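You operate a simulated robot arm through the tools that you are given. There is no shell and no other tool. Be economical: measure what you need, move in short steps, check, and stop when the job is done.

The job below is to be done with a simulated two-armed robot. You get a single attempt, and the scene is never put back.

JOB
Pick up the green roll with one hand, pass it to the other hand and put it on the top of the low stand. Set down upright: green roll.

Only the result counts: the job must be done as asked and must still hold three seconds after the hand-in. Knocking over, shifting, dropping, spilling or breaking anything else fails it.

ROBOT AND FRAMES
Two 7-joint arms with two-finger parallel grippers on one trunk, on a base that drives. Base frame: it is fixed to the floor where the robot stands at the start and does not move with it; the origin is under the middle of the robot, x ahead of it, y to its left, z up; the surface under the hand at the start is at about z = 86. Lengths are in cm, angles in rad, forces in N, time in s.
The left shoulder is at the start at [5, 16.5, 120.5], the right one opposite. With the tool pointing down near the work surface each hand reaches from about 18 to 68 cm from the robot's upright axis, wherever it stands, measured 20 degrees to its own side. Places, roughly: top of the low stand [-120, 180, 30]. Payload 3.91 kg a hand.
Tool frame (each hand has its own): the origin (TCP) lies between the finger pads and is the grasp point; the fingertips stand 3 cm ahead of it; z points along the fingers, y is the line along which they close. Largest opening 11 cm; finger width 2, thickness 1; the body of the gripper, 4.8 by 11.2 cm, starts 5.5 cm behind the TCP.
Orientation is that of the tool frame in the base frame, as a unit quaternion [x, y, z, w]. With the fingers straight down and closing along the base's y, the tool's x points along the base's -x, its y along +y and its z along -z.

CONTROLS
- The arms move only by the tool nudge_tool. It takes "left_steps", "right_steps" or both (then of equal length, played together; a hand with none holds still); each is a list of rows, each an object (a shift or turn left out is 0, a gripper value left out holds the last) with "jaw": the finger opening in cm, from 0 to 11; "translation": the shift along the base's x, y, z in cm, a list of three; "angular": the turn, a rotation vector about the base's x, y, z in rad, a list of three. In form: [{"jaw": jaw, "translation": [x, y, z], "angular": [rx, ry, rz]}, ...]. A call has 1 to 10 rows; each row shifts and turns the commanded pose from where the row before left it. A row lasts 0.2 s, in which the tool goes at most 5 cm and 0.15 rad; a call with a longer step from one row to the next is refused whole, and so is a gripper value outside its range. A pose out of reach is approached as far as the arm can. The call stops where the force on the tool passes 40 N (or 10 N more than at its start, if that is more) or the arm is blocked; 0.2 s more then pass. Each finger travels about 4.5 cm/s and halts on what it meets, pressing with about 39 N; the grip force reading is that of the motor and also rises with nothing between the fingers. The clock runs only during rows and for 0.2 s after the last one: add rows that do not move to give the fingers time. It gives the time, the measured TCP pose, the force on the tool (base axes), the opening and the grip force at its end, in the units of the frame above (readings bear some noise), with the torque about the TCP (base axes, N m) and any sound that the robot's microphone picked up.
- Cameras (640 x 400 px; columns grow to the right, rows downward): "scene" is now at [11.51, -0.98, 136.8]; the picture's right is [-0.10, -0.99, 0.00], its down [-0.63, 0.07, -0.77] and it looks along [0.77, -0.08, -0.63] (base axes); focal length 255 px, centre (320, 200). "left" rides on the left gripper at [7.2, -1.7, -10.3] in its tool frame; the picture's right is [0.23, 0.97, 0.00], its down [-0.76, 0.18, -0.62] and it looks along [-0.61, 0.14, 0.78] (tool axes); focal length 222 px, centre (320, 200). "right" rides on the right gripper at [7.2, 1.7, -10.3] in its tool frame; the picture's right is [-0.23, 0.97, 0.00], its down [-0.76, -0.18, -0.62] and it looks along [-0.61, -0.14, 0.78] (tool axes); focal length 222 px, centre (320, 200). There is no depth. A picture from a camera that has moved, and an enlarged one, comes with that camera's place and axes in the base frame and with its lens.
- snapshot(camera): a new picture of that camera. It takes no simulated time.
- move_column(by): slides the trunk up (or, below 0, down) by that many cm; the arms and the scene camera ride with it, the base frame stays. It gives what a move gives, with no picture.
- drive_base(legs): drives the robot by 1 to 6 legs, each [ahead, left, turn to the left] in cm, cm and rad, along the robot's own axes; the way and the turn of a leg run together, so that a leg with both is an arc; at most 150 cm and 3.142 rad a leg. The arms and the cameras ride along, it lands a little off, and it stops where it bumps. It gives what a move gives.
- aim_head(pan, tilt): turns the head with the scene camera to pan (to the left, within 1.396 rad either way) and tilt (down, from -0.506 to 1.204), counted from straight ahead of the robot. It gives what a move gives.
- zoom(camera, box): a new picture of the part [left, top, right, bottom] of that camera's present view, enlarged. It takes no simulated time.
- job_done(): hands the job in; it is judged then, once.

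Work in short steps. Places have to be worked out from the pictures, the camera data and where the tool is seen: move nearer, look again, correct. Check each grasp and each placing, and mend what went wrong. You have 120 turns and 100 pictures in all, those below and enlarged ones among them. Open the grippers and draw the arms clear of the work before you hand the job in, unless the task says otherwise; then end with one line.

The tools are called after "Request:" as a command line: name --argument value ..., lists and objects as JSON in quotes. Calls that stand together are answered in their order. nudge_tool: Moves the arms, as the interface text tells. Its arguments: {"type":"object","properties":{"left_steps":{"type":"array"},"right_steps":{"type":"array"}},"required":[]} The other tools are called the same way: move_column (by) slides the trunk up or down; drive_base (legs) drives the base; aim_head (pan, tilt) turns the head that bears the scene camera; snapshot (camera) takes a picture; zoom (camera, box) takes an enlarged picture of a part of a camera's view; job_done () hands the job in.

At the start:

```text
t: 0.0
left_position: [52.37, 16.99, 108.13]
left_tcp_rot: [0.0, 1.0, 0.0, 0.001]
left_contact_force: [0.2, 0.2, -0.1]
left_moment: [0.01, -0.01, -0.02]
left_finger_gap: 10.99
left_grasp_force: 0.0
right_position: [36.47, -20.29, 111.73]
right_tcp_rot: [-0.001, 1.0, 0.0, 0.0]
right_contact_force: [0.6, 1.4, 0.6]
right_moment: [0.0, 0.02, -0.01]
right_finger_gap: 10.97
right_grasp_force: 0.0
trunk travel left (down, up): [-42.5, 7.8]
robot x, y, heading: [-0.07, 0.09, -0.004]
head pan, tilt: [-0.103, 0.684]
```

scene: 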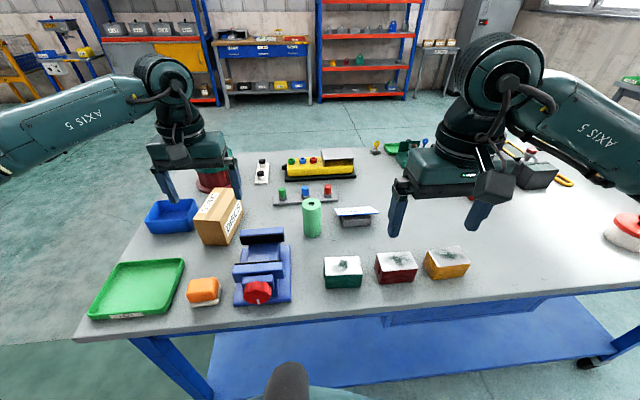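
right: 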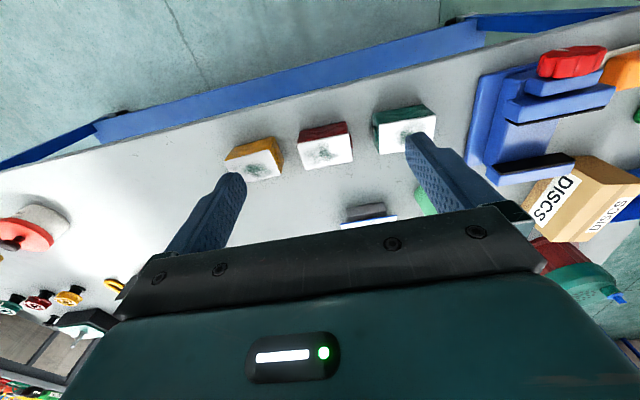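
left: 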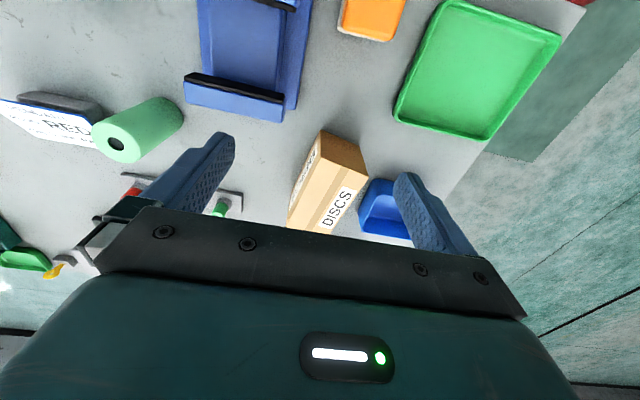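

I'll take a closer look at the green roll to measure its place and height.

Request:
zoom --camera "scene" --box '[240, 150, 400, 250]'

Request:
zoom --camera "left" --box '[0, 50, 320, 250]'

```text
4.00 times, centred on (320, 200) of scene
camera zoom: at [11.51, -0.98, 136.8], right [-0.1, -0.99, 0.0], down [-0.63, 0.07, -0.77], along [0.77, -0.08, -0.63], focal length 1022 px, centre (320, 200)
```

zoom: 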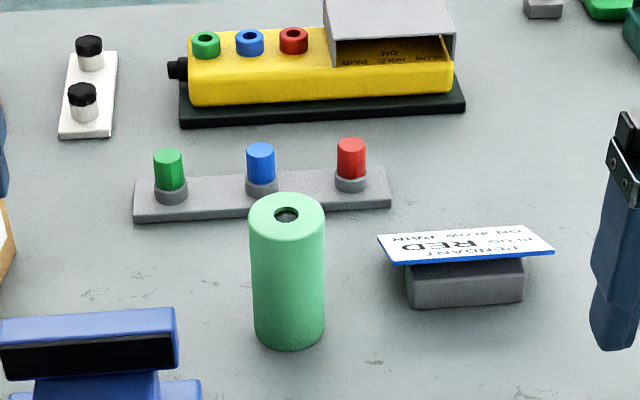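

```text
2.00 times, centred on (160, 150) of left
camera zoom: at [45.1, 15.17, 118.44], right [-0.23, 0.97, 0.0], down [0.76, 0.18, 0.62], along [0.61, 0.14, -0.78], focal length 444 px, centre (640, 300)
```

zoom: 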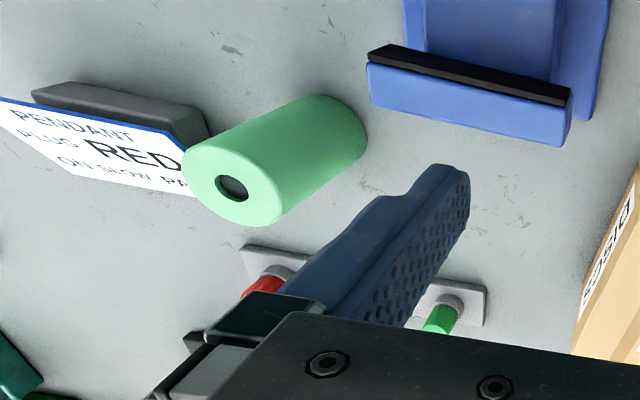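

The roll's top centre is at about (60.3, -4.0, 95.8), with radius about 2.5 and height about 10. I'll move the right hand above it and the left hand out of the way.

Request:
nudge_tool --right_steps '[{"jaw": 9, "translation": [3.97, 2.72, -0.5]}, {"translation": [3.97, 2.72, -0.5]}, {"translation": [3.97, 2.72, -0.5]}, {"translation": [3.97, 2.72, -0.5]}, {"translation": [3.97, 2.72, -0.5]}, {"translation": [3.97, 2.72, -0.5]}]' --left_steps '[{"translation": [-2, 1.3, 0.7]}, {"translation": [-2, 1.3, 0.7]}, {"translation": [-2, 1.3, 0.7]}, {"translation": [-2, 1.3, 0.7]}, {"translation": [-2, 1.3, 0.7]}, {"translation": [-2, 1.3, 0.7]}]'

Request:
snapshot --camera "right"

Request:
snapshot --camera "scene"

```text
t: 1.4
left_position: [40.17, 24.97, 112.32]
left_tcp_rot: [-0.001, 1.0, -0.001, 0.0]
left_contact_force: [-0.6, 0.0, 0.4]
left_moment: [-0.03, -0.02, -0.02]
left_finger_gap: 10.99
left_grasp_force: 0.1
right_position: [60.22, -3.73, 108.93]
right_tcp_rot: [-0.001, 1.0, -0.001, 0.001]
right_contact_force: [-0.2, 0.5, 0.5]
right_moment: [-0.02, 0.0, -0.02]
right_finger_gap: 9.01
right_grasp_force: 0.1
trunk travel left (down, up): [-42.5, 7.8]
robot x, y, heading: [0.1, 0.07, -0.0]
head pan, tilt: [-0.103, 0.684]
```

```text
94 pictures are left
camera right: at [53.03, -2.05, 119.1], right [0.22, 0.97, 0.0], down [0.76, -0.17, 0.63], along [0.61, -0.14, -0.78], focal length 222 px, centre (320, 200)
```

right: 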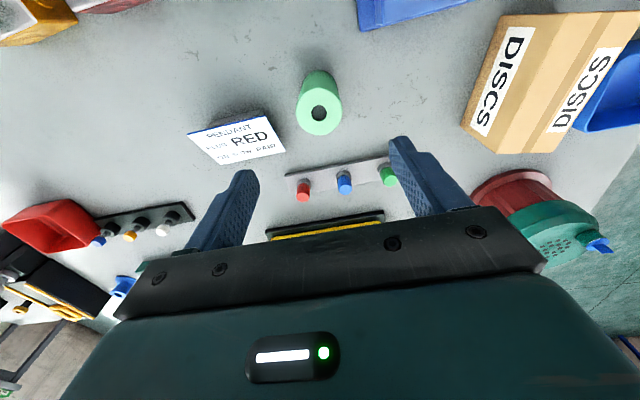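

```text
93 pictures are left
camera scene: at [11.49, -0.8, 136.8], right [-0.1, -0.99, 0.0], down [-0.63, 0.06, -0.77], along [0.77, -0.08, -0.63], focal length 255 px, centre (320, 200)
```

scene: 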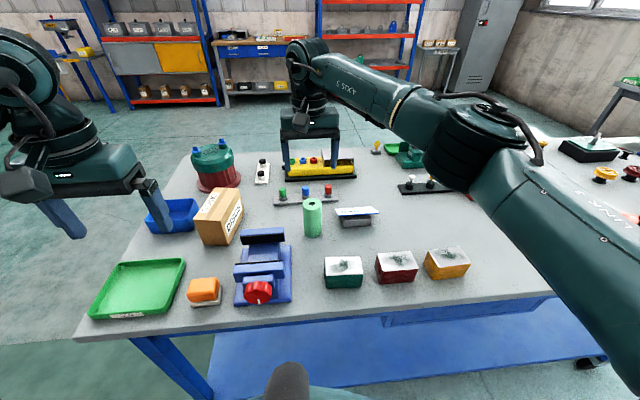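

The right camera puts the roll's axis at about (60.1, -3.8), directly under the tool. I'll lower until the TCP is just below the roll's top.

Request:
nudge_tool --right_steps '[{"translation": [0, 0, -3.4]}, {"translation": [0, 0, -3.4]}, {"translation": [0, 0, -3.4]}, {"translation": [0, 0, -3.4]}]'

Request:
snapshot --camera "right"

Request:
zoom --camera "scene" --box '[240, 150, 400, 250]'

```text
t: 2.4
left_position: [40.27, 24.88, 112.44]
left_tcp_rot: [0.0, 1.0, 0.0, 0.0]
left_contact_force: [-0.5, -0.3, 0.2]
left_moment: [0.03, -0.01, -0.02]
left_finger_gap: 11.03
left_grasp_force: 0.1
right_position: [60.25, -3.88, 95.14]
right_tcp_rot: [0.0, 1.0, 0.0, -0.001]
right_contact_force: [0.2, -0.5, 0.1]
right_moment: [0.01, -0.01, 0.01]
right_finger_gap: 9.0
right_grasp_force: 0.2
trunk travel left (down, up): [-42.5, 7.8]
robot x, y, heading: [-0.05, -0.32, 0.002]
head pan, tilt: [-0.103, 0.684]
```

```text
92 pictures are left
camera right: at [53.02, -2.29, 105.41], right [0.23, 0.97, 0.0], down [0.76, -0.18, 0.62], along [0.61, -0.14, -0.78], focal length 222 px, centre (320, 200)
```

right: 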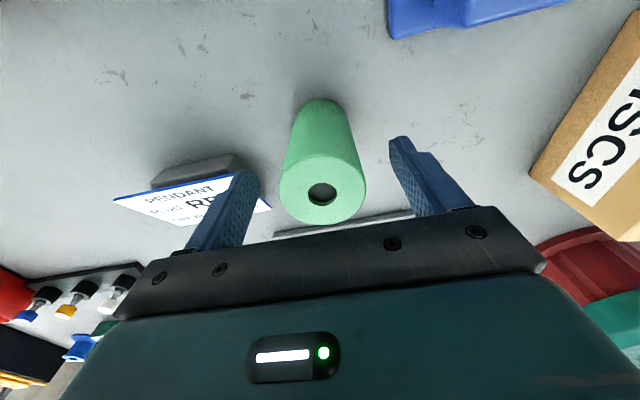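

```text
4.00 times, centred on (320, 200) of scene
camera zoom: at [11.53, -0.99, 136.8], right [-0.1, -0.99, 0.0], down [-0.63, 0.07, -0.77], along [0.77, -0.08, -0.63], focal length 1022 px, centre (320, 200)
```

zoom: 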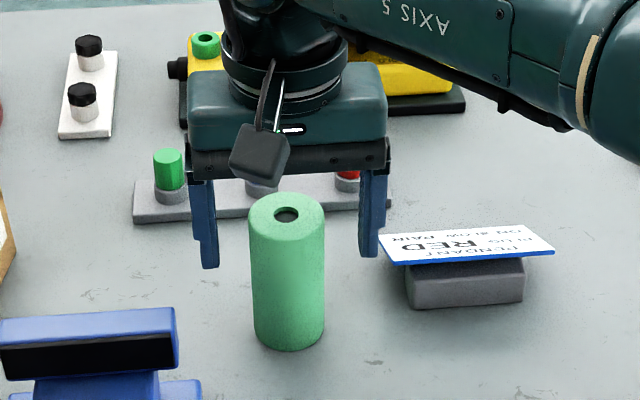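

The roll sits centred between the fingers, so I'll close on it.

Request:
nudge_tool --right_steps '[{"jaw": 7}, {"jaw": 6}, {"jaw": 5}, {"jaw": 4}, {"jaw": 3}, {"jaw": 3}]'

Request:
zoom --camera "scene" --box '[240, 150, 400, 250]'

```text
t: 3.8
left_position: [40.24, 24.91, 112.37]
left_tcp_rot: [0.0, 1.0, 0.001, 0.0]
left_contact_force: [0.4, -0.1, -0.4]
left_moment: [0.03, 0.01, 0.0]
left_finger_gap: 11.03
left_grasp_force: 0.0
right_position: [60.12, -3.9, 95.25]
right_tcp_rot: [-0.001, 1.0, 0.0, 0.0]
right_contact_force: [0.4, 0.1, -0.1]
right_moment: [0.0, 0.0, -0.01]
right_finger_gap: 4.67
right_grasp_force: 38.8
trunk travel left (down, up): [-42.5, 7.8]
robot x, y, heading: [0.47, -0.06, 0.002]
head pan, tilt: [-0.103, 0.684]
```

```text
4.00 times, centred on (320, 200) of scene
camera zoom: at [11.5, -0.97, 136.8], right [-0.1, -0.99, 0.0], down [-0.63, 0.07, -0.77], along [0.77, -0.08, -0.63], focal length 1022 px, centre (320, 200)
```

zoom: 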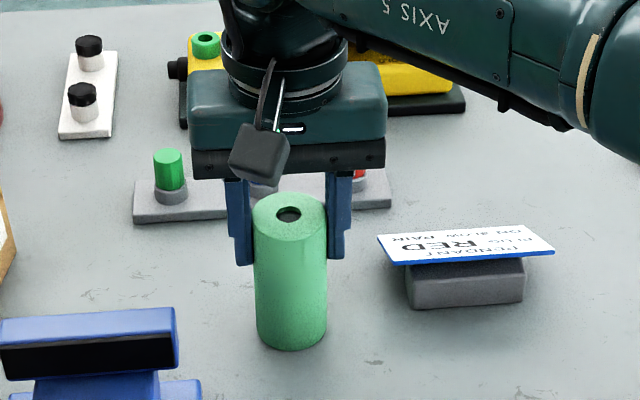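

Gripped at 4.7 cm. I'll lift straight up.

Request:
nudge_tool --right_steps '[{"translation": [0, 0, 1]}, {"translation": [0, 0, 3]}, {"translation": [0, 0, 4]}, {"translation": [0, 0, 4]}, {"translation": [0, 0, 4]}, {"translation": [0, 0, 4]}, {"translation": [0, 0, 3]}]'

Request:
snapshot --camera "scene"

```text
t: 5.4
left_position: [40.14, 24.9, 112.27]
left_tcp_rot: [0.0, 1.0, 0.0, 0.0]
left_contact_force: [-0.5, 0.1, 0.5]
left_moment: [0.0, 0.0, 0.02]
left_finger_gap: 11.02
left_grasp_force: 0.0
right_position: [60.15, -3.86, 118.14]
right_tcp_rot: [-0.001, 1.0, 0.0, 0.0]
right_contact_force: [-0.7, 0.0, 0.2]
right_moment: [0.0, -0.03, 0.01]
right_finger_gap: 4.67
right_grasp_force: 39.4
trunk travel left (down, up): [-42.5, 7.8]
robot x, y, heading: [0.02, 0.13, -0.001]
head pan, tilt: [-0.103, 0.684]
```

```text
89 pictures are left
camera scene: at [11.48, -0.94, 136.8], right [-0.1, -0.99, 0.0], down [-0.63, 0.06, -0.77], along [0.77, -0.08, -0.63], focal length 255 px, centre (320, 200)
```

scene: 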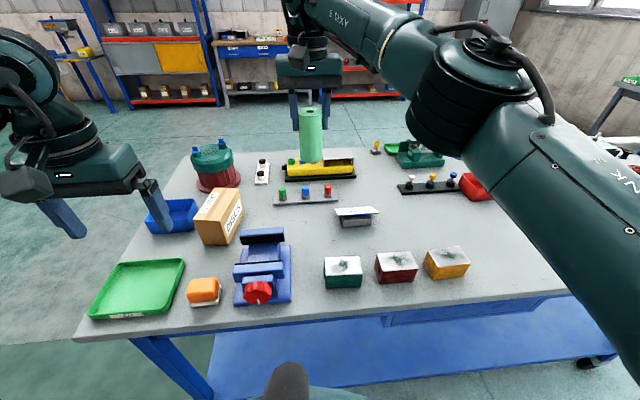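

The roll is held and clear. I'll draw it back to a hand-over point with a slight yaw, and pitch the left hand forward so it can grip the roll's lower part obliquely.

Request:
nudge_tool --right_steps '[{"translation": [-1.45, 0.55, 0.41], "angular": [0, 0, -0.0714]}, {"translation": [-1.45, 0.55, 0.41], "angular": [0, 0, -0.0714]}, {"translation": [-1.45, 0.55, 0.41], "angular": [0, 0, -0.0714]}, {"translation": [-1.45, 0.55, 0.41], "angular": [0, 0, -0.0714]}, {"translation": [-1.45, 0.55, 0.41], "angular": [0, 0, -0.0714]}, {"translation": [-1.45, 0.55, 0.41], "angular": [0, 0, -0.0714]}, {"translation": [-1.45, 0.55, 0.41], "angular": [0, 0, -0.0714]}]' --left_steps '[{"translation": [-0.57, -0.5, 1.14], "angular": [0, -0.143, 0]}, {"translation": [-0.57, -0.5, 1.14], "angular": [0, -0.143, 0]}, {"translation": [-0.57, -0.5, 1.14], "angular": [0, -0.143, 0]}, {"translation": [-0.57, -0.5, 1.14], "angular": [0, -0.143, 0]}, {"translation": [-0.57, -0.5, 1.14], "angular": [0, -0.143, 0]}, {"translation": [-0.57, -0.5, 1.14], "angular": [0, -0.143, 0]}, {"translation": [-0.57, -0.5, 1.14], "angular": [0, -0.143, 0]}]'

Request:
snapshot --camera "scene"

Request:
snapshot --camera "left"

```text
t: 7.0
left_position: [39.83, 21.02, 122.83]
left_tcp_rot: [-0.001, 0.877, 0.0, 0.48]
left_contact_force: [-0.1, 0.4, -0.4]
left_moment: [0.01, 0.06, -0.02]
left_finger_gap: 11.0
left_grasp_force: 0.2
left hand out of reach, approached as far as the arm can: row 6, 7
right_position: [50.07, -0.05, 121.08]
right_tcp_rot: [0.247, 0.969, 0.0, 0.0]
right_contact_force: [-0.5, 0.9, -2.0]
right_moment: [0.0, 0.04, 0.0]
right_finger_gap: 4.7
right_grasp_force: 39.0
trunk travel left (down, up): [-42.5, 7.8]
robot x, y, heading: [0.26, 0.07, -0.003]
head pan, tilt: [-0.103, 0.684]
```

```text
88 pictures are left
camera scene: at [11.49, -0.99, 136.8], right [-0.1, -0.99, 0.0], down [-0.63, 0.07, -0.77], along [0.77, -0.08, -0.63], focal length 255 px, centre (320, 200)
```

scene: 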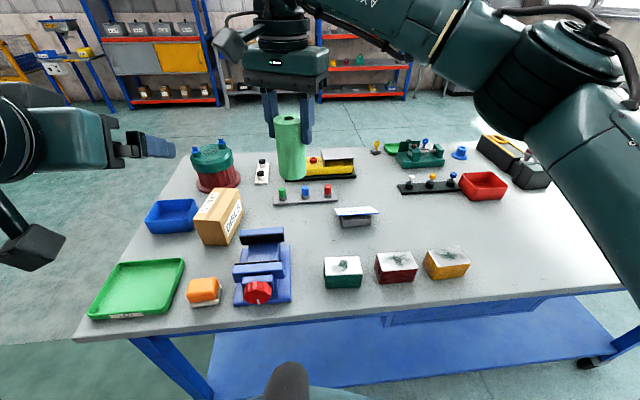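

```text
87 pictures are left
camera left: at [27.33, 19.08, 122.23], right [-0.12, 0.97, -0.19], down [-0.11, 0.18, 0.98], along [0.99, 0.14, 0.09], focal length 222 px, centre (320, 200)
```

left: 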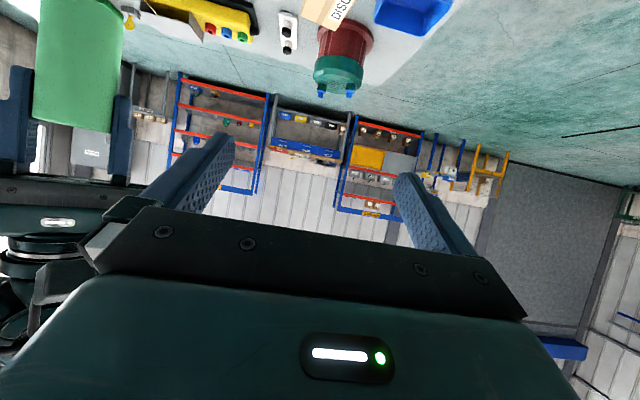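

The left hand reached the pitch but was a bit too close to its own shoulder. I'll move the meeting point further out and yaw the left hand to match the right.

Request:
nudge_tool --right_steps '[{"translation": [2, -0.6, 0]}, {"translation": [2, -0.6, 0]}, {"translation": [2, -0.6, 0]}, {"translation": [2, -0.6, 0]}, {"translation": [2, -0.6, 0]}, {}]' --left_steps '[{"translation": [2, -1, 0.5]}, {"translation": [2, -1, 0.5], "angular": [0, 0, -0.1]}, {"translation": [2, -1, 0.5], "angular": [0, 0, -0.1]}, {"translation": [2, -1, 0.5], "angular": [0, 0, -0.1]}, {"translation": [2, -1, 0.5], "angular": [0, 0, -0.1]}, {"angular": [0, 0, -0.1]}]'

Request:
snapshot --camera "scene"

Request:
snapshot --camera "left"

```text
t: 8.4
left_position: [49.96, 16.0, 125.12]
left_tcp_rot: [0.217, 0.85, -0.12, 0.465]
left_contact_force: [0.0, 0.1, 0.6]
left_moment: [0.01, -0.01, -0.01]
left_finger_gap: 10.99
left_grasp_force: 0.1
right_position: [59.62, -3.4, 120.84]
right_tcp_rot: [0.247, 0.969, 0.0, 0.001]
right_contact_force: [0.6, 0.2, -1.9]
right_moment: [0.03, 0.0, 0.01]
right_finger_gap: 4.68
right_grasp_force: 38.6
right hand out of reach, approached as far as the arm can: row 5
trunk travel left (down, up): [-42.5, 7.8]
robot x, y, heading: [0.2, 0.08, -0.003]
head pan, tilt: [-0.103, 0.684]
```

```text
86 pictures are left
camera scene: at [11.5, -0.96, 136.8], right [-0.1, -0.99, 0.0], down [-0.63, 0.07, -0.77], along [0.77, -0.08, -0.63], focal length 255 px, centre (320, 200)
```

scene: 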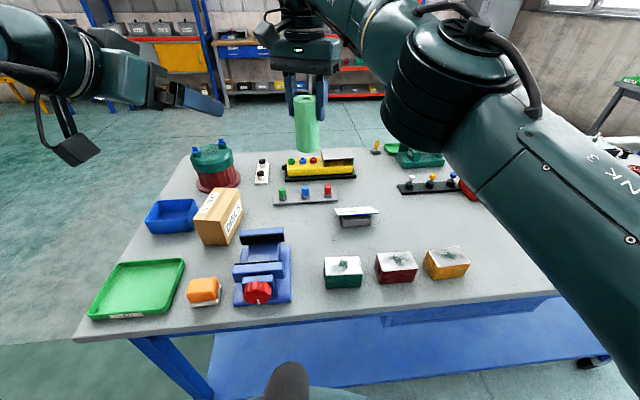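

```text
85 pictures are left
camera left: at [38.1, 20.4, 124.65], right [0.36, 0.91, -0.19], down [-0.01, 0.21, 0.98], along [0.93, -0.35, 0.09], focal length 222 px, centre (320, 200)
```

left: 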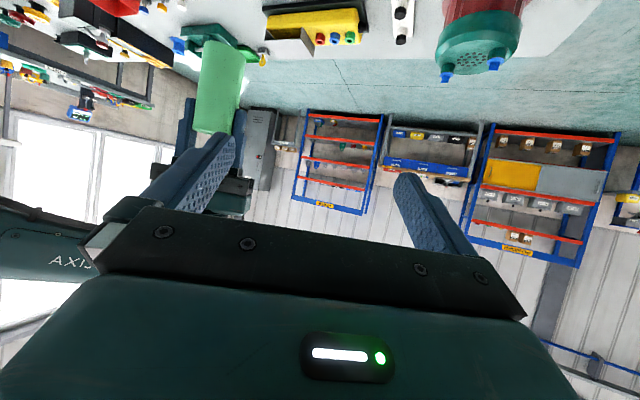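

Both hands have matching yaw. I'll set the roll at about (56, -2, 120) and bring the left hand to a stand-off 14 cm back along its own axis.

Request:
nudge_tool --right_steps '[{"translation": [-1.2, 0.47, -0.28]}, {"translation": [-1.2, 0.47, -0.28]}, {"translation": [-1.2, 0.46, -0.28]}, {}, {}]' --left_steps '[{"translation": [-0.94, -2.44, -0.62]}, {"translation": [-0.94, -2.44, -0.62]}, {"translation": [-0.94, -2.44, -0.62]}, {"translation": [-0.94, -2.44, -0.62]}, {"translation": [-0.94, -2.44, -0.62]}]'

Request:
snapshot --camera "scene"

Request:
snapshot --camera "left"

Request:
snapshot --camera "right"

```text
t: 9.6
left_position: [45.17, 3.66, 122.1]
left_tcp_rot: [0.217, 0.85, -0.118, 0.465]
left_contact_force: [0.8, -0.2, -1.0]
left_moment: [0.05, 0.0, -0.01]
left_finger_gap: 11.01
left_grasp_force: 0.1
right_position: [55.95, -2.12, 120.06]
right_tcp_rot: [0.248, 0.969, 0.0, 0.001]
right_contact_force: [0.0, -0.1, -1.0]
right_moment: [-0.01, 0.04, 0.0]
right_finger_gap: 4.7
right_grasp_force: 39.1
trunk travel left (down, up): [-42.5, 7.8]
robot x, y, heading: [-0.3, 0.04, 0.003]
head pan, tilt: [-0.103, 0.684]
```

```text
84 pictures are left
camera scene: at [11.51, -1.05, 136.8], right [-0.1, -0.99, 0.0], down [-0.63, 0.07, -0.77], along [0.77, -0.08, -0.63], focal length 255 px, centre (320, 200)
```

scene: 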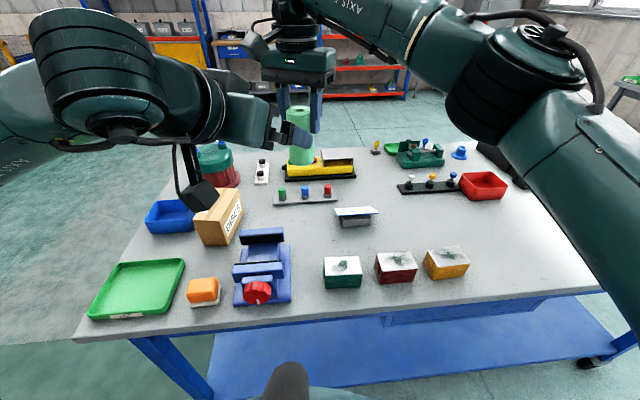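

```text
83 pictures are left
camera left: at [33.35, 8.09, 121.51], right [0.36, 0.91, -0.19], down [-0.01, 0.21, 0.98], along [0.93, -0.35, 0.09], focal length 222 px, centre (320, 200)
```

left: 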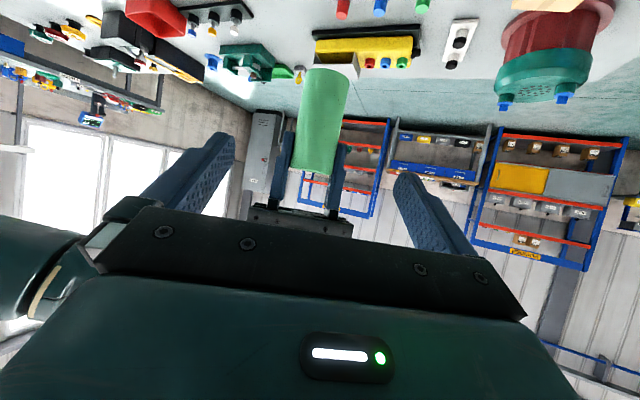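

```text
82 pictures are left
camera right: at [50.54, 2.91, 130.33], right [0.67, 0.75, 0.0], down [0.58, -0.52, 0.62], along [0.46, -0.41, -0.78], focal length 222 px, centre (320, 200)
```

right: 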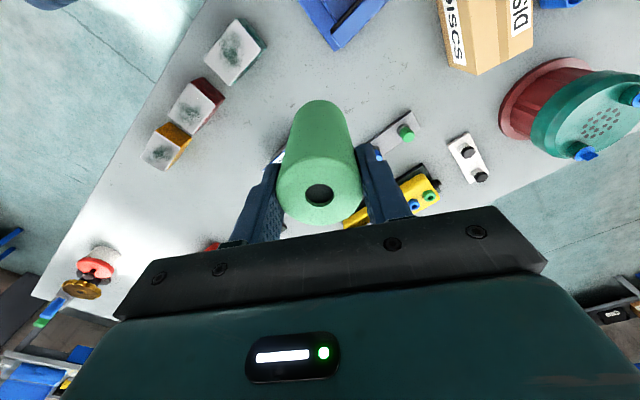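

The roll's bottom is at z of about 110.8, and the left hand is lined up with the roll. I'll advance along the tool axis about 70 % of the way and check.

Request:
nudge_tool --left_steps '[{"translation": [1.83, -0.98, -1.35]}, {"translation": [1.83, -0.98, -1.35]}, {"translation": [1.83, -0.98, -1.35]}, {"translation": [1.83, -0.98, -1.35]}]'

Request:
snapshot --camera "scene"

Request:
snapshot --camera "left"

Request:
snapshot --camera "right"

```text
t: 10.6
left_position: [52.56, -0.09, 116.61]
left_tcp_rot: [0.217, 0.85, -0.118, 0.464]
left_contact_force: [-0.7, 1.0, 0.1]
left_moment: [-0.02, 0.02, 0.03]
left_finger_gap: 11.02
left_grasp_force: 0.1
right_position: [56.04, -2.08, 120.05]
right_tcp_rot: [0.247, 0.969, 0.0, 0.0]
right_contact_force: [-0.6, -0.2, -1.3]
right_moment: [-0.03, 0.0, -0.02]
right_finger_gap: 4.68
right_grasp_force: 39.3
trunk travel left (down, up): [-42.5, 7.8]
robot x, y, heading: [-0.1, 0.02, -0.001]
head pan, tilt: [-0.103, 0.684]
```

```text
81 pictures are left
camera scene: at [11.55, -1.0, 136.8], right [-0.1, -0.99, 0.0], down [-0.63, 0.07, -0.77], along [0.77, -0.08, -0.63], focal length 255 px, centre (320, 200)
```

scene: 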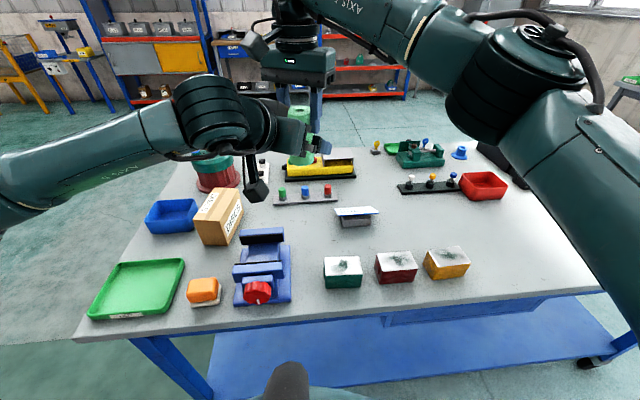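

```text
80 pictures are left
camera left: at [40.84, 4.22, 116.12], right [0.36, 0.91, -0.19], down [-0.01, 0.21, 0.98], along [0.93, -0.35, 0.09], focal length 222 px, centre (320, 200)
```

left: 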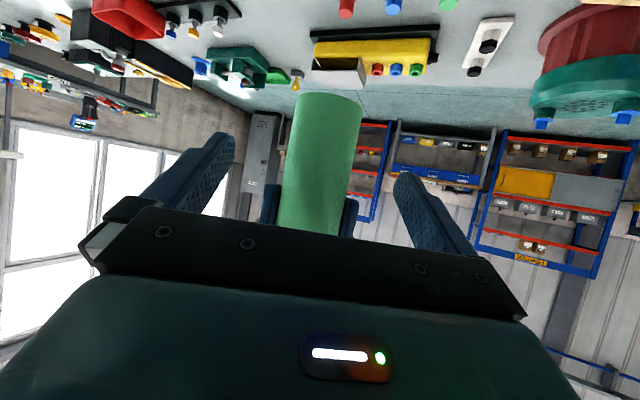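

```text
79 pictures are left
camera right: at [50.57, 2.97, 130.31], right [0.67, 0.75, 0.0], down [0.58, -0.52, 0.62], along [0.46, -0.41, -0.78], focal length 222 px, centre (320, 200)
```

right: 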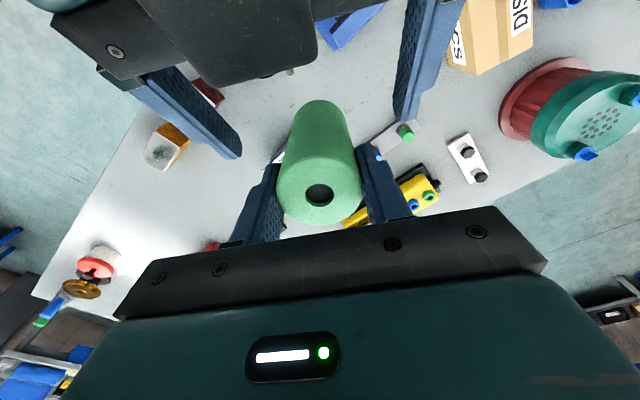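

Well centred with ample clearance. I'll finish the advance.

Request:
nudge_tool --left_steps '[{"translation": [1.5, -0.9, -1.1]}, {"translation": [1.5, -0.85, -1.1]}]'

Request:
snapshot --camera "right"

Request:
zoom --camera "scene" --box '[220, 50, 380, 150]'

```text
t: 11.2
left_position: [55.61, -1.9, 114.44]
left_tcp_rot: [0.217, 0.85, -0.118, 0.465]
left_contact_force: [0.0, -0.2, -0.6]
left_moment: [0.02, -0.01, -0.01]
left_finger_gap: 10.98
left_grasp_force: 0.1
right_position: [56.03, -2.03, 119.98]
right_tcp_rot: [0.246, 0.969, 0.0, 0.0]
right_contact_force: [-0.8, 0.2, -1.6]
right_moment: [-0.01, 0.0, 0.0]
right_finger_gap: 4.66
right_grasp_force: 39.4
trunk travel left (down, up): [-42.5, 7.8]
robot x, y, heading: [0.08, 0.21, 0.004]
head pan, tilt: [-0.103, 0.684]
```

```text
78 pictures are left
camera right: at [50.55, 2.98, 130.32], right [0.67, 0.75, 0.0], down [0.58, -0.52, 0.62], along [0.47, -0.41, -0.78], focal length 222 px, centre (320, 200)
```

right: 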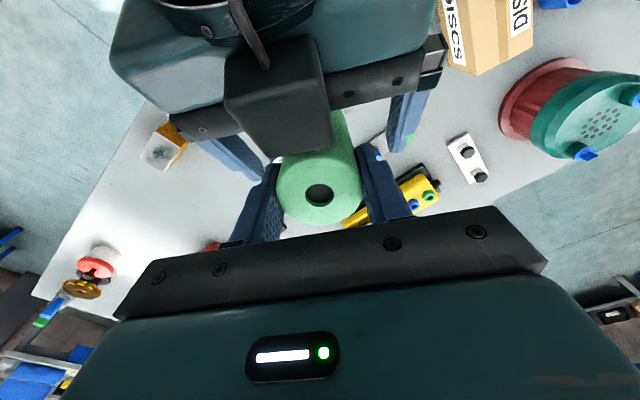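

```text
4.00 times, centred on (300, 100) of scene
camera zoom: at [11.53, -0.99, 136.8], right [-0.1, -0.99, 0.0], down [-0.63, 0.07, -0.77], along [0.77, -0.08, -0.63], focal length 1022 px, centre (400, 600)
```

zoom: 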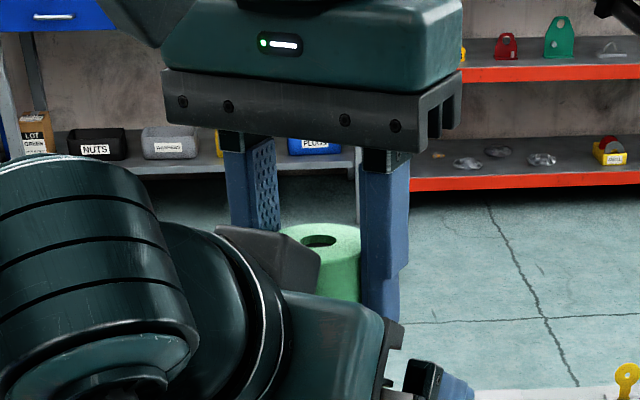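

No contact and laterally within 1 mm. I'll close the left hand on the roll's lower part.

Request:
nudge_tool --left_steps '[{"jaw": 9}, {"jaw": 7.5}, {"jaw": 6}, {"jaw": 5}, {"jaw": 4}, {"jaw": 3}, {"jaw": 3}, {"jaw": 3}]'

Request:
snapshot --camera "right"

Request:
snapshot --camera "left"

```text
t: 13.0
left_position: [55.61, -1.81, 114.42]
left_tcp_rot: [0.216, 0.85, -0.118, 0.465]
left_contact_force: [5.4, 5.5, 0.9]
left_moment: [-0.11, 0.12, 0.06]
left_finger_gap: 4.68
left_grasp_force: 38.5
right_position: [56.12, -1.96, 120.04]
right_tcp_rot: [0.247, 0.969, 0.0, 0.0]
right_contact_force: [-5.8, -6.1, 0.3]
right_moment: [-0.21, 0.2, -0.03]
right_finger_gap: 4.67
right_grasp_force: 39.3
trunk travel left (down, up): [-42.5, 7.8]
robot x, y, heading: [-0.11, -0.05, -0.004]
head pan, tilt: [-0.103, 0.684]
```

```text
76 pictures are left
camera right: at [50.54, 2.96, 130.33], right [0.67, 0.75, 0.0], down [0.58, -0.52, 0.62], along [0.46, -0.42, -0.78], focal length 222 px, centre (320, 200)
```

right: 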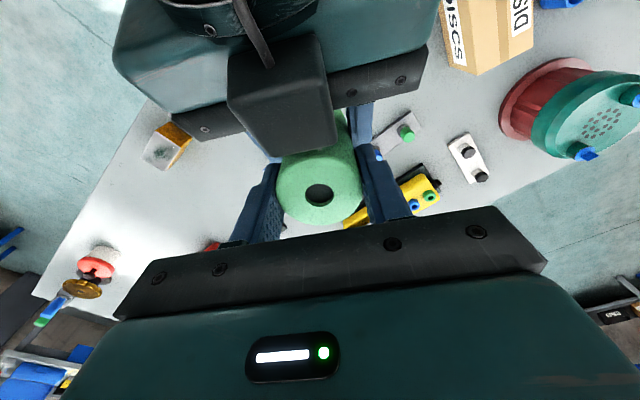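

```text
75 pictures are left
camera left: at [43.79, 2.59, 113.94], right [0.36, 0.91, -0.19], down [-0.01, 0.21, 0.98], along [0.93, -0.35, 0.09], focal length 222 px, centre (320, 200)
```

left: 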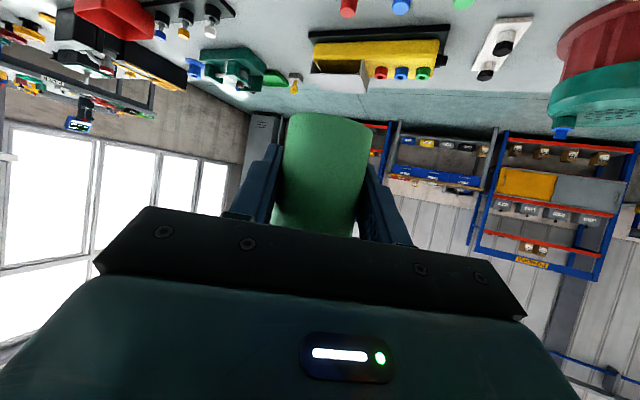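

Both hands hold firmly (4.68 / 4.67). I'll release the right hand gently, then raise it straight up.

Request:
nudge_tool --right_steps '[{"jaw": 5}, {"jaw": 5.6}, {"jaw": 6.5}, {"jaw": 7.5}, {"jaw": 7.5}]'

Request:
snapshot --camera "right"

```text
t: 14.2
left_position: [55.57, -1.9, 114.39]
left_tcp_rot: [0.217, 0.85, -0.119, 0.464]
left_contact_force: [-0.4, 0.2, -0.7]
left_moment: [-0.03, 0.01, 0.01]
left_finger_gap: 4.67
left_grasp_force: 39.1
right_position: [55.99, -1.86, 120.09]
right_tcp_rot: [0.247, 0.969, -0.001, 0.0]
right_contact_force: [0.3, 0.8, 0.4]
right_moment: [-0.02, -0.01, 0.03]
right_finger_gap: 7.5
right_grasp_force: 0.1
trunk travel left (down, up): [-42.5, 7.8]
robot x, y, heading: [0.25, -0.26, -0.004]
head pan, tilt: [-0.103, 0.684]
```

```text
74 pictures are left
camera right: at [50.54, 2.99, 130.33], right [0.67, 0.75, 0.0], down [0.58, -0.52, 0.62], along [0.47, -0.41, -0.78], focal length 222 px, centre (320, 200)
```

right: 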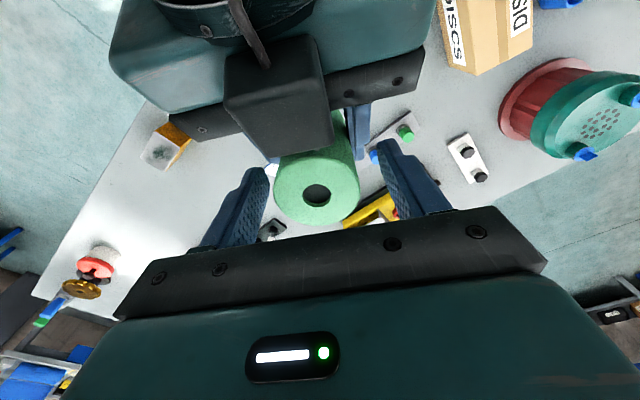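

Released; the left hand holds the roll. I'll raise the right hand and move it to its own side.

Request:
nudge_tool --right_steps '[{"translation": [0, 0, 3]}, {"translation": [0, 0, 4]}, {"translation": [0, 0, 4]}, {"translation": [-0.5, -3, 2]}, {"translation": [-1, -4, 0]}, {"translation": [-1, -4, 0]}, {"translation": [-1, -4, 0]}, {"translation": [-1, -4, 0]}, {"translation": [-1, -4, 0]}]'

Request:
snapshot --camera "scene"

Request:
snapshot --camera "right"

```text
t: 16.2
left_position: [55.41, -1.99, 114.52]
left_tcp_rot: [0.217, 0.85, -0.118, 0.464]
left_contact_force: [0.0, -0.6, 0.4]
left_moment: [0.03, 0.02, 0.03]
left_finger_gap: 4.69
left_grasp_force: 38.7
right_position: [48.47, -24.88, 132.03]
right_tcp_rot: [0.247, 0.969, 0.0, 0.0]
right_contact_force: [0.2, -1.0, -0.2]
right_moment: [-0.02, -0.05, 0.01]
right_finger_gap: 7.53
right_grasp_force: 0.0
right hand out of reach, approached as far as the arm can: row 3
trunk travel left (down, up): [-42.5, 7.8]
robot x, y, heading: [-0.35, -0.07, -0.001]
head pan, tilt: [-0.103, 0.684]
```

```text
73 pictures are left
camera scene: at [11.47, -1.08, 136.81], right [-0.1, -0.99, 0.0], down [-0.63, 0.07, -0.77], along [0.77, -0.08, -0.63], focal length 255 px, centre (320, 200)
```

scene: 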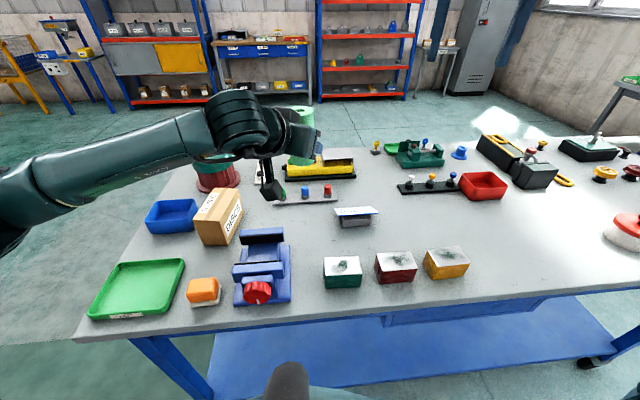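

```text
72 pictures are left
camera right: at [43.06, -19.98, 142.29], right [0.67, 0.75, 0.0], down [0.58, -0.52, 0.62], along [0.47, -0.41, -0.78], focal length 222 px, centre (320, 200)
```

right: 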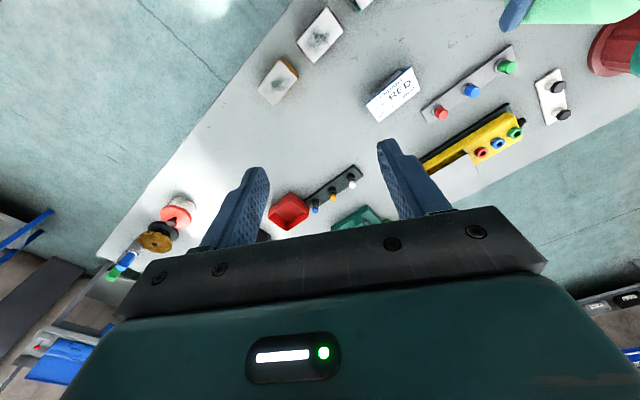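

The right hand is clear. Before driving I'll look left toward the stand and right for obstacles.

Request:
aim_head --pan 1.39 --tilt 0.35

Request:
snapshot --camera "scene"

```text
t: 17.8
left_position: [55.65, -1.92, 114.53]
left_tcp_rot: [0.217, 0.85, -0.119, 0.465]
left_contact_force: [0.6, -0.6, -0.7]
left_moment: [0.0, 0.0, -0.01]
left_finger_gap: 4.7
left_grasp_force: 39.0
right_position: [48.63, -24.77, 132.01]
right_tcp_rot: [0.247, 0.969, 0.0, -0.001]
right_contact_force: [-1.1, 0.5, -0.5]
right_moment: [0.01, 0.05, 0.0]
right_finger_gap: 7.49
right_grasp_force: 0.0
trunk travel left (down, up): [-42.5, 7.8]
robot x, y, heading: [0.1, 0.06, 0.002]
head pan, tilt: [1.389, 0.351]
```

```text
71 pictures are left
camera scene: at [4.7, 9.06, 139.81], right [0.98, -0.18, 0.0], down [-0.06, -0.34, -0.94], along [0.17, 0.92, -0.34], focal length 255 px, centre (320, 200)
```

scene: 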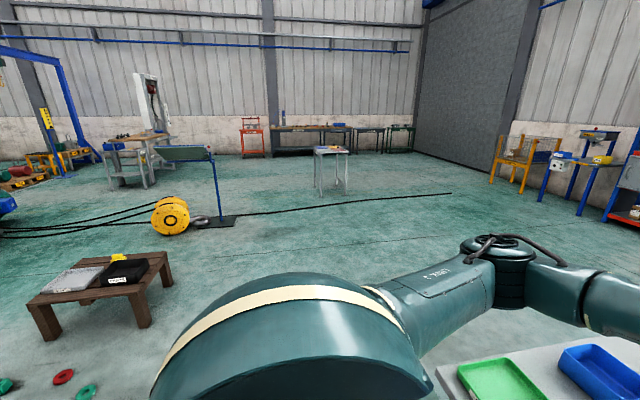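

The low wooden stand is visible on the left, carrying some items already. I'll zoom in on it and on the floor between.

Request:
zoom --camera "scene" --box '[0, 230, 200, 355]'

```text
3.20 times, centred on (100, 292) of scene
camera zoom: at [4.7, 9.06, 139.81], right [0.98, -0.18, 0.0], down [-0.06, -0.34, -0.94], along [0.17, 0.92, -0.34], focal length 817 px, centre (1024, -96)
```

zoom: 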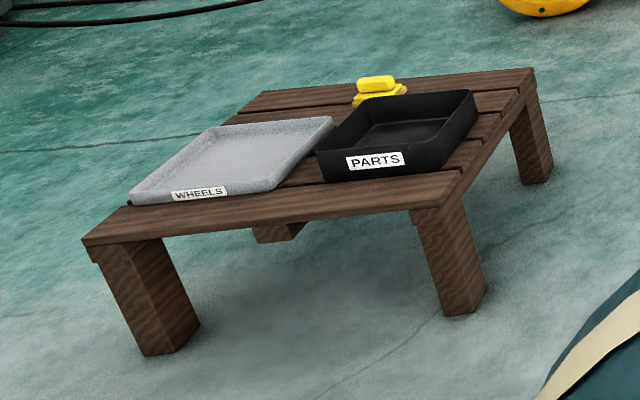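

The stand's top spans x of about -145…-84 and y of about 157…208. Its free area is the back right, around (-92, 195), and loose rings lie on the floor south of it, so I'll approach from the east. I'll raise the trunk and inspect the floor to my left.

Request:
move_column --by 7

Request:
aim_head --pan 1.39 --tilt 0.95

Request:
snapshot --camera "scene"

Request:
aim_head --pan 0.7 --tilt 0.7

Request:
snapshot --camera "scene"

Request:
aim_head --pan -1.39 --tilt 0.5

Request:
snapshot --camera "scene"

```text
t: 18.9
left_position: [55.6, -1.83, 121.35]
left_tcp_rot: [0.216, 0.851, -0.118, 0.465]
left_contact_force: [0.4, 0.5, -1.6]
left_moment: [0.03, -0.02, -0.02]
left_finger_gap: 4.68
left_grasp_force: 39.2
right_position: [48.72, -24.82, 139.04]
right_tcp_rot: [0.247, 0.969, 0.0, 0.0]
right_contact_force: [-0.6, -0.9, -0.8]
right_moment: [0.0, -0.01, 0.02]
right_finger_gap: 7.52
right_grasp_force: 0.0
trunk travel left (down, up): [-49.5, 0.8]
robot x, y, heading: [-0.08, 0.28, 0.002]
head pan, tilt: [1.389, 0.351]
```

```text
t: 19.9
left_position: [55.48, -2.0, 121.39]
left_tcp_rot: [0.217, 0.85, -0.118, 0.465]
left_contact_force: [0.5, -0.3, -1.2]
left_moment: [0.02, -0.03, -0.01]
left_finger_gap: 4.71
left_grasp_force: 38.8
right_position: [48.68, -24.83, 139.01]
right_tcp_rot: [0.247, 0.969, -0.001, -0.001]
right_contact_force: [-0.7, 0.5, 0.2]
right_moment: [0.01, 0.01, 0.01]
right_finger_gap: 7.51
right_grasp_force: 0.1
trunk travel left (down, up): [-49.5, 0.8]
robot x, y, heading: [-0.22, 0.45, 0.0]
head pan, tilt: [1.389, 0.949]
```

```text
69 pictures are left
camera scene: at [4.33, 7.05, 141.7], right [0.98, -0.18, 0.0], down [-0.15, -0.8, -0.58], along [0.11, 0.57, -0.81], focal length 255 px, centre (320, 200)
```

scene: 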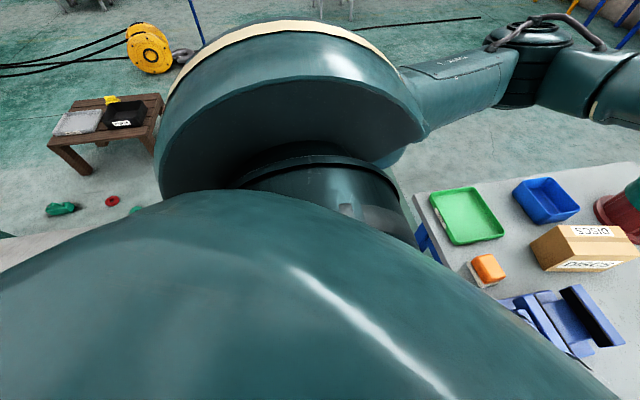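

```text
t: 20.9
left_position: [55.57, -1.94, 121.43]
left_tcp_rot: [0.217, 0.85, -0.119, 0.464]
left_contact_force: [-0.4, 0.1, -1.4]
left_moment: [-0.04, 0.01, 0.0]
left_finger_gap: 4.67
left_grasp_force: 39.1
right_position: [48.67, -24.71, 139.04]
right_tcp_rot: [0.247, 0.969, 0.0, -0.001]
right_contact_force: [0.5, 0.2, 0.4]
right_moment: [0.02, -0.01, 0.01]
right_finger_gap: 7.47
right_grasp_force: 0.1
trunk travel left (down, up): [-49.5, 0.8]
robot x, y, heading: [0.2, -0.41, 0.001]
head pan, tilt: [0.7, 0.7]
```

```text
68 pictures are left
camera scene: at [9.5, 5.38, 143.67], right [0.64, -0.76, 0.0], down [-0.49, -0.42, -0.76], along [0.58, 0.49, -0.64], focal length 255 px, centre (320, 200)
```

scene: 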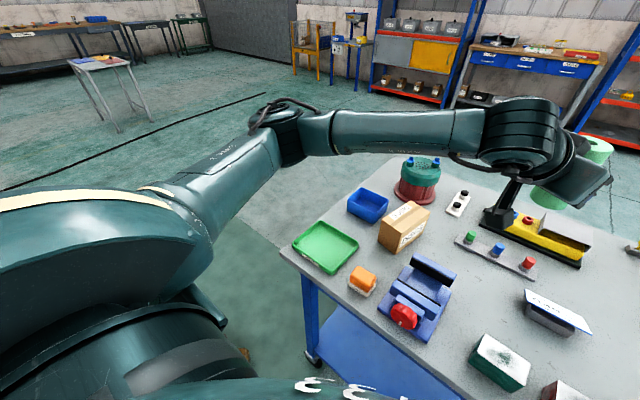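

```text
t: 22.9
left_position: [55.61, -1.81, 121.51]
left_tcp_rot: [0.217, 0.85, -0.119, 0.465]
left_contact_force: [0.8, 0.2, -1.5]
left_moment: [-0.01, -0.03, 0.01]
left_finger_gap: 4.7
left_grasp_force: 39.4
right_position: [48.65, -24.89, 139.07]
right_tcp_rot: [0.247, 0.969, 0.0, 0.0]
right_contact_force: [0.3, 0.2, -0.7]
right_moment: [0.0, 0.02, 0.01]
right_finger_gap: 7.5
right_grasp_force: 0.1
trunk travel left (down, up): [-49.5, 0.8]
robot x, y, heading: [0.14, 0.01, 0.002]
head pan, tilt: [-1.389, 0.499]
```

```text
67 pictures are left
camera scene: at [4.66, -9.05, 145.45], right [-0.98, -0.18, 0.0], down [-0.09, 0.47, -0.88], along [0.16, -0.86, -0.48], focal length 255 px, centre (320, 200)
```

scene: 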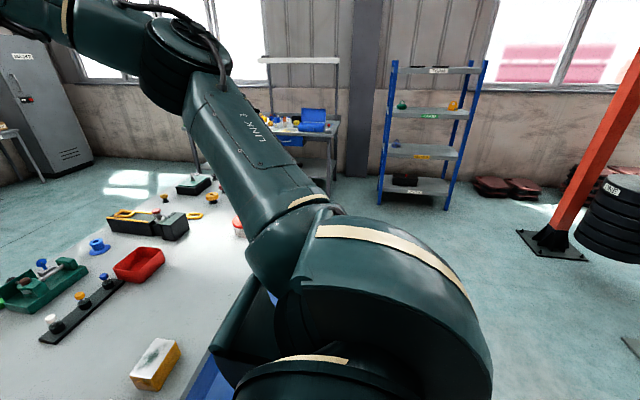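

There's a small orange thing near floor position (22, 66). I'll look there more closely before choosing a path.

Request:
aim_head --pan 0.7 --tilt 1.1

Request:
snapshot --camera "scene"

```text
t: 24.9
left_position: [55.64, -1.9, 121.47]
left_tcp_rot: [0.217, 0.851, -0.118, 0.464]
left_contact_force: [-0.1, -0.5, -0.3]
left_moment: [0.0, 0.01, 0.02]
left_finger_gap: 4.67
left_grasp_force: 38.4
right_position: [48.59, -24.79, 138.95]
right_tcp_rot: [0.247, 0.969, 0.0, 0.0]
right_contact_force: [-0.8, -0.3, 0.1]
right_moment: [-0.02, 0.02, 0.04]
right_finger_gap: 7.5
right_grasp_force: 0.0
trunk travel left (down, up): [-49.5, 0.8]
robot x, y, heading: [0.15, 0.52, 0.003]
head pan, tilt: [0.7, 1.1]
```

```text
66 pictures are left
camera scene: at [7.84, 3.96, 140.68], right [0.64, -0.77, 0.0], down [-0.68, -0.57, -0.45], along [0.35, 0.29, -0.89], focal length 255 px, centre (320, 200)
```

scene: 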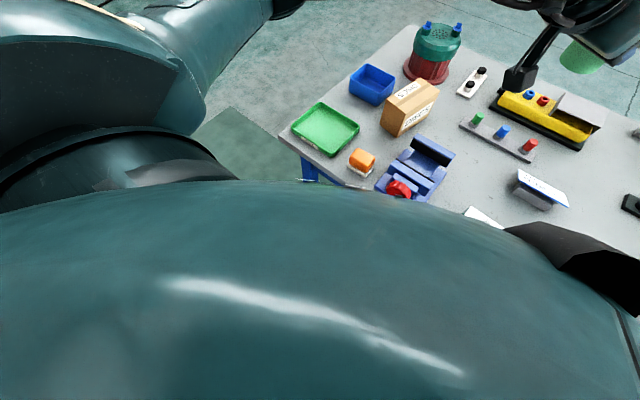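

The robot's body hides it from here, so I'll return to the earlier head pose and zoom.

Request:
aim_head --pan 0.75 --tilt 0.65

Request:
zoom --camera "scene" --box '[160, 250, 400, 400]'

```text
t: 25.8
left_position: [55.59, -1.7, 121.51]
left_tcp_rot: [0.217, 0.85, -0.119, 0.465]
left_contact_force: [-0.2, 0.0, -1.6]
left_moment: [-0.02, 0.01, -0.01]
left_finger_gap: 4.69
left_grasp_force: 39.1
right_position: [48.66, -24.8, 139.02]
right_tcp_rot: [0.247, 0.969, 0.0, 0.0]
right_contact_force: [-0.4, 0.0, -1.1]
right_moment: [0.04, -0.02, 0.0]
right_finger_gap: 7.49
right_grasp_force: 0.1
trunk travel left (down, up): [-49.5, 0.8]
robot x, y, heading: [-0.62, 0.37, -0.001]
head pan, tilt: [0.75, 0.649]
```

```text
2.67 times, centred on (280, 325) of scene
camera zoom: at [9.36, 5.82, 144.1], right [0.68, -0.73, 0.0], down [-0.44, -0.41, -0.8], along [0.58, 0.54, -0.61], focal length 681 px, centre (427, -133)
```

zoom: 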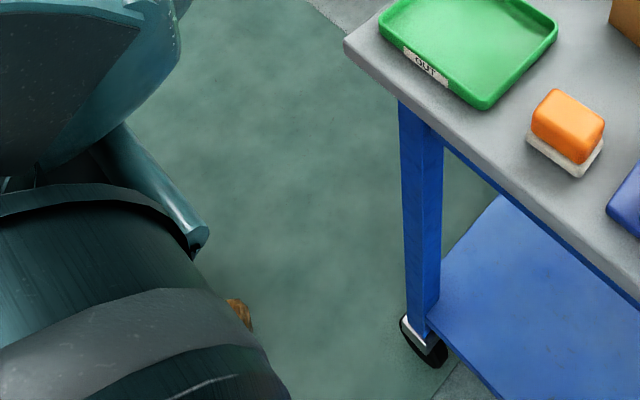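

A brown object lies on the floor near (23, 66), and possibly a beige one further left, partly hidden by my arm. I'll turn slightly left in place, with the arms well above the table items, to see it better.

Request:
drive_base --legs '[[-8, 0, 0], [0, 0, 0.45]]'

Request:
aim_head --pan 1.39 --tilt 0.7

Request:
snapshot --camera "scene"

Request:
aim_head --pan 0.3 --tilt 0.8

Request:
snapshot --camera "scene"

```text
t: 28.2
left_position: [43.05, 22.23, 121.37]
left_tcp_rot: [0.024, 0.877, -0.013, 0.48]
left_contact_force: [0.4, 0.7, -1.4]
left_moment: [-0.03, 0.03, 0.0]
left_finger_gap: 4.68
left_grasp_force: 39.3
right_position: [46.73, -1.38, 139.1]
right_tcp_rot: [0.027, 1.0, 0.0, 0.0]
right_contact_force: [-0.4, -0.3, -0.2]
right_moment: [0.02, 0.0, 0.01]
right_finger_gap: 7.51
right_grasp_force: 0.1
trunk travel left (down, up): [-49.5, 0.8]
robot x, y, heading: [-7.92, -0.3, 0.447]
head pan, tilt: [0.75, 0.649]
```

```text
t: 29.2
left_position: [43.08, 22.24, 121.56]
left_tcp_rot: [0.024, 0.877, -0.013, 0.48]
left_contact_force: [0.3, 0.5, -0.4]
left_moment: [-0.03, -0.04, -0.02]
left_finger_gap: 4.69
left_grasp_force: 39.5
right_position: [46.57, -1.4, 139.02]
right_tcp_rot: [0.027, 1.0, 0.001, 0.0]
right_contact_force: [0.3, -1.2, 0.0]
right_moment: [0.01, 0.0, -0.01]
right_finger_gap: 7.49
right_grasp_force: 0.1
trunk travel left (down, up): [-49.5, 0.8]
robot x, y, heading: [-8.02, -0.02, 0.444]
head pan, tilt: [1.389, 0.7]
```

```text
64 pictures are left
camera scene: at [-7.4, 9.37, 143.67], right [0.97, 0.26, 0.0], down [0.17, -0.62, -0.76], along [-0.2, 0.74, -0.64], focal length 255 px, centre (320, 200)
```

scene: 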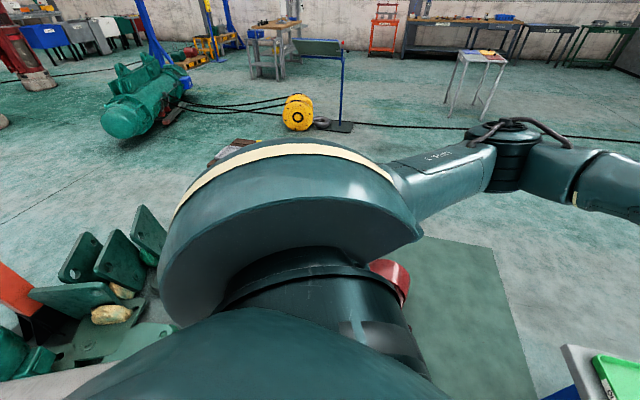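

```text
t: 30.5
left_position: [43.16, 22.09, 121.48]
left_tcp_rot: [0.023, 0.877, -0.013, 0.48]
left_contact_force: [-0.4, -1.5, -1.8]
left_moment: [0.01, 0.02, -0.01]
left_finger_gap: 4.68
left_grasp_force: 38.8
right_position: [46.64, -1.5, 138.96]
right_tcp_rot: [0.027, 1.0, 0.0, 0.0]
right_contact_force: [0.5, 0.7, -0.2]
right_moment: [0.0, 0.0, -0.02]
right_finger_gap: 7.49
right_grasp_force: 0.1
trunk travel left (down, up): [-49.5, 0.8]
robot x, y, heading: [-8.2, 0.15, 0.446]
head pan, tilt: [0.3, 0.799]
```

```text
63 pictures are left
camera scene: at [0.73, 6.64, 142.85], right [0.68, -0.73, 0.0], down [-0.53, -0.49, -0.7], along [0.51, 0.47, -0.72], focal length 255 px, centre (320, 200)
```

scene: 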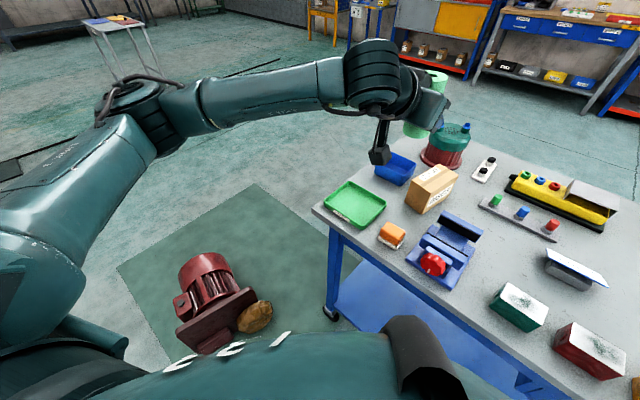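

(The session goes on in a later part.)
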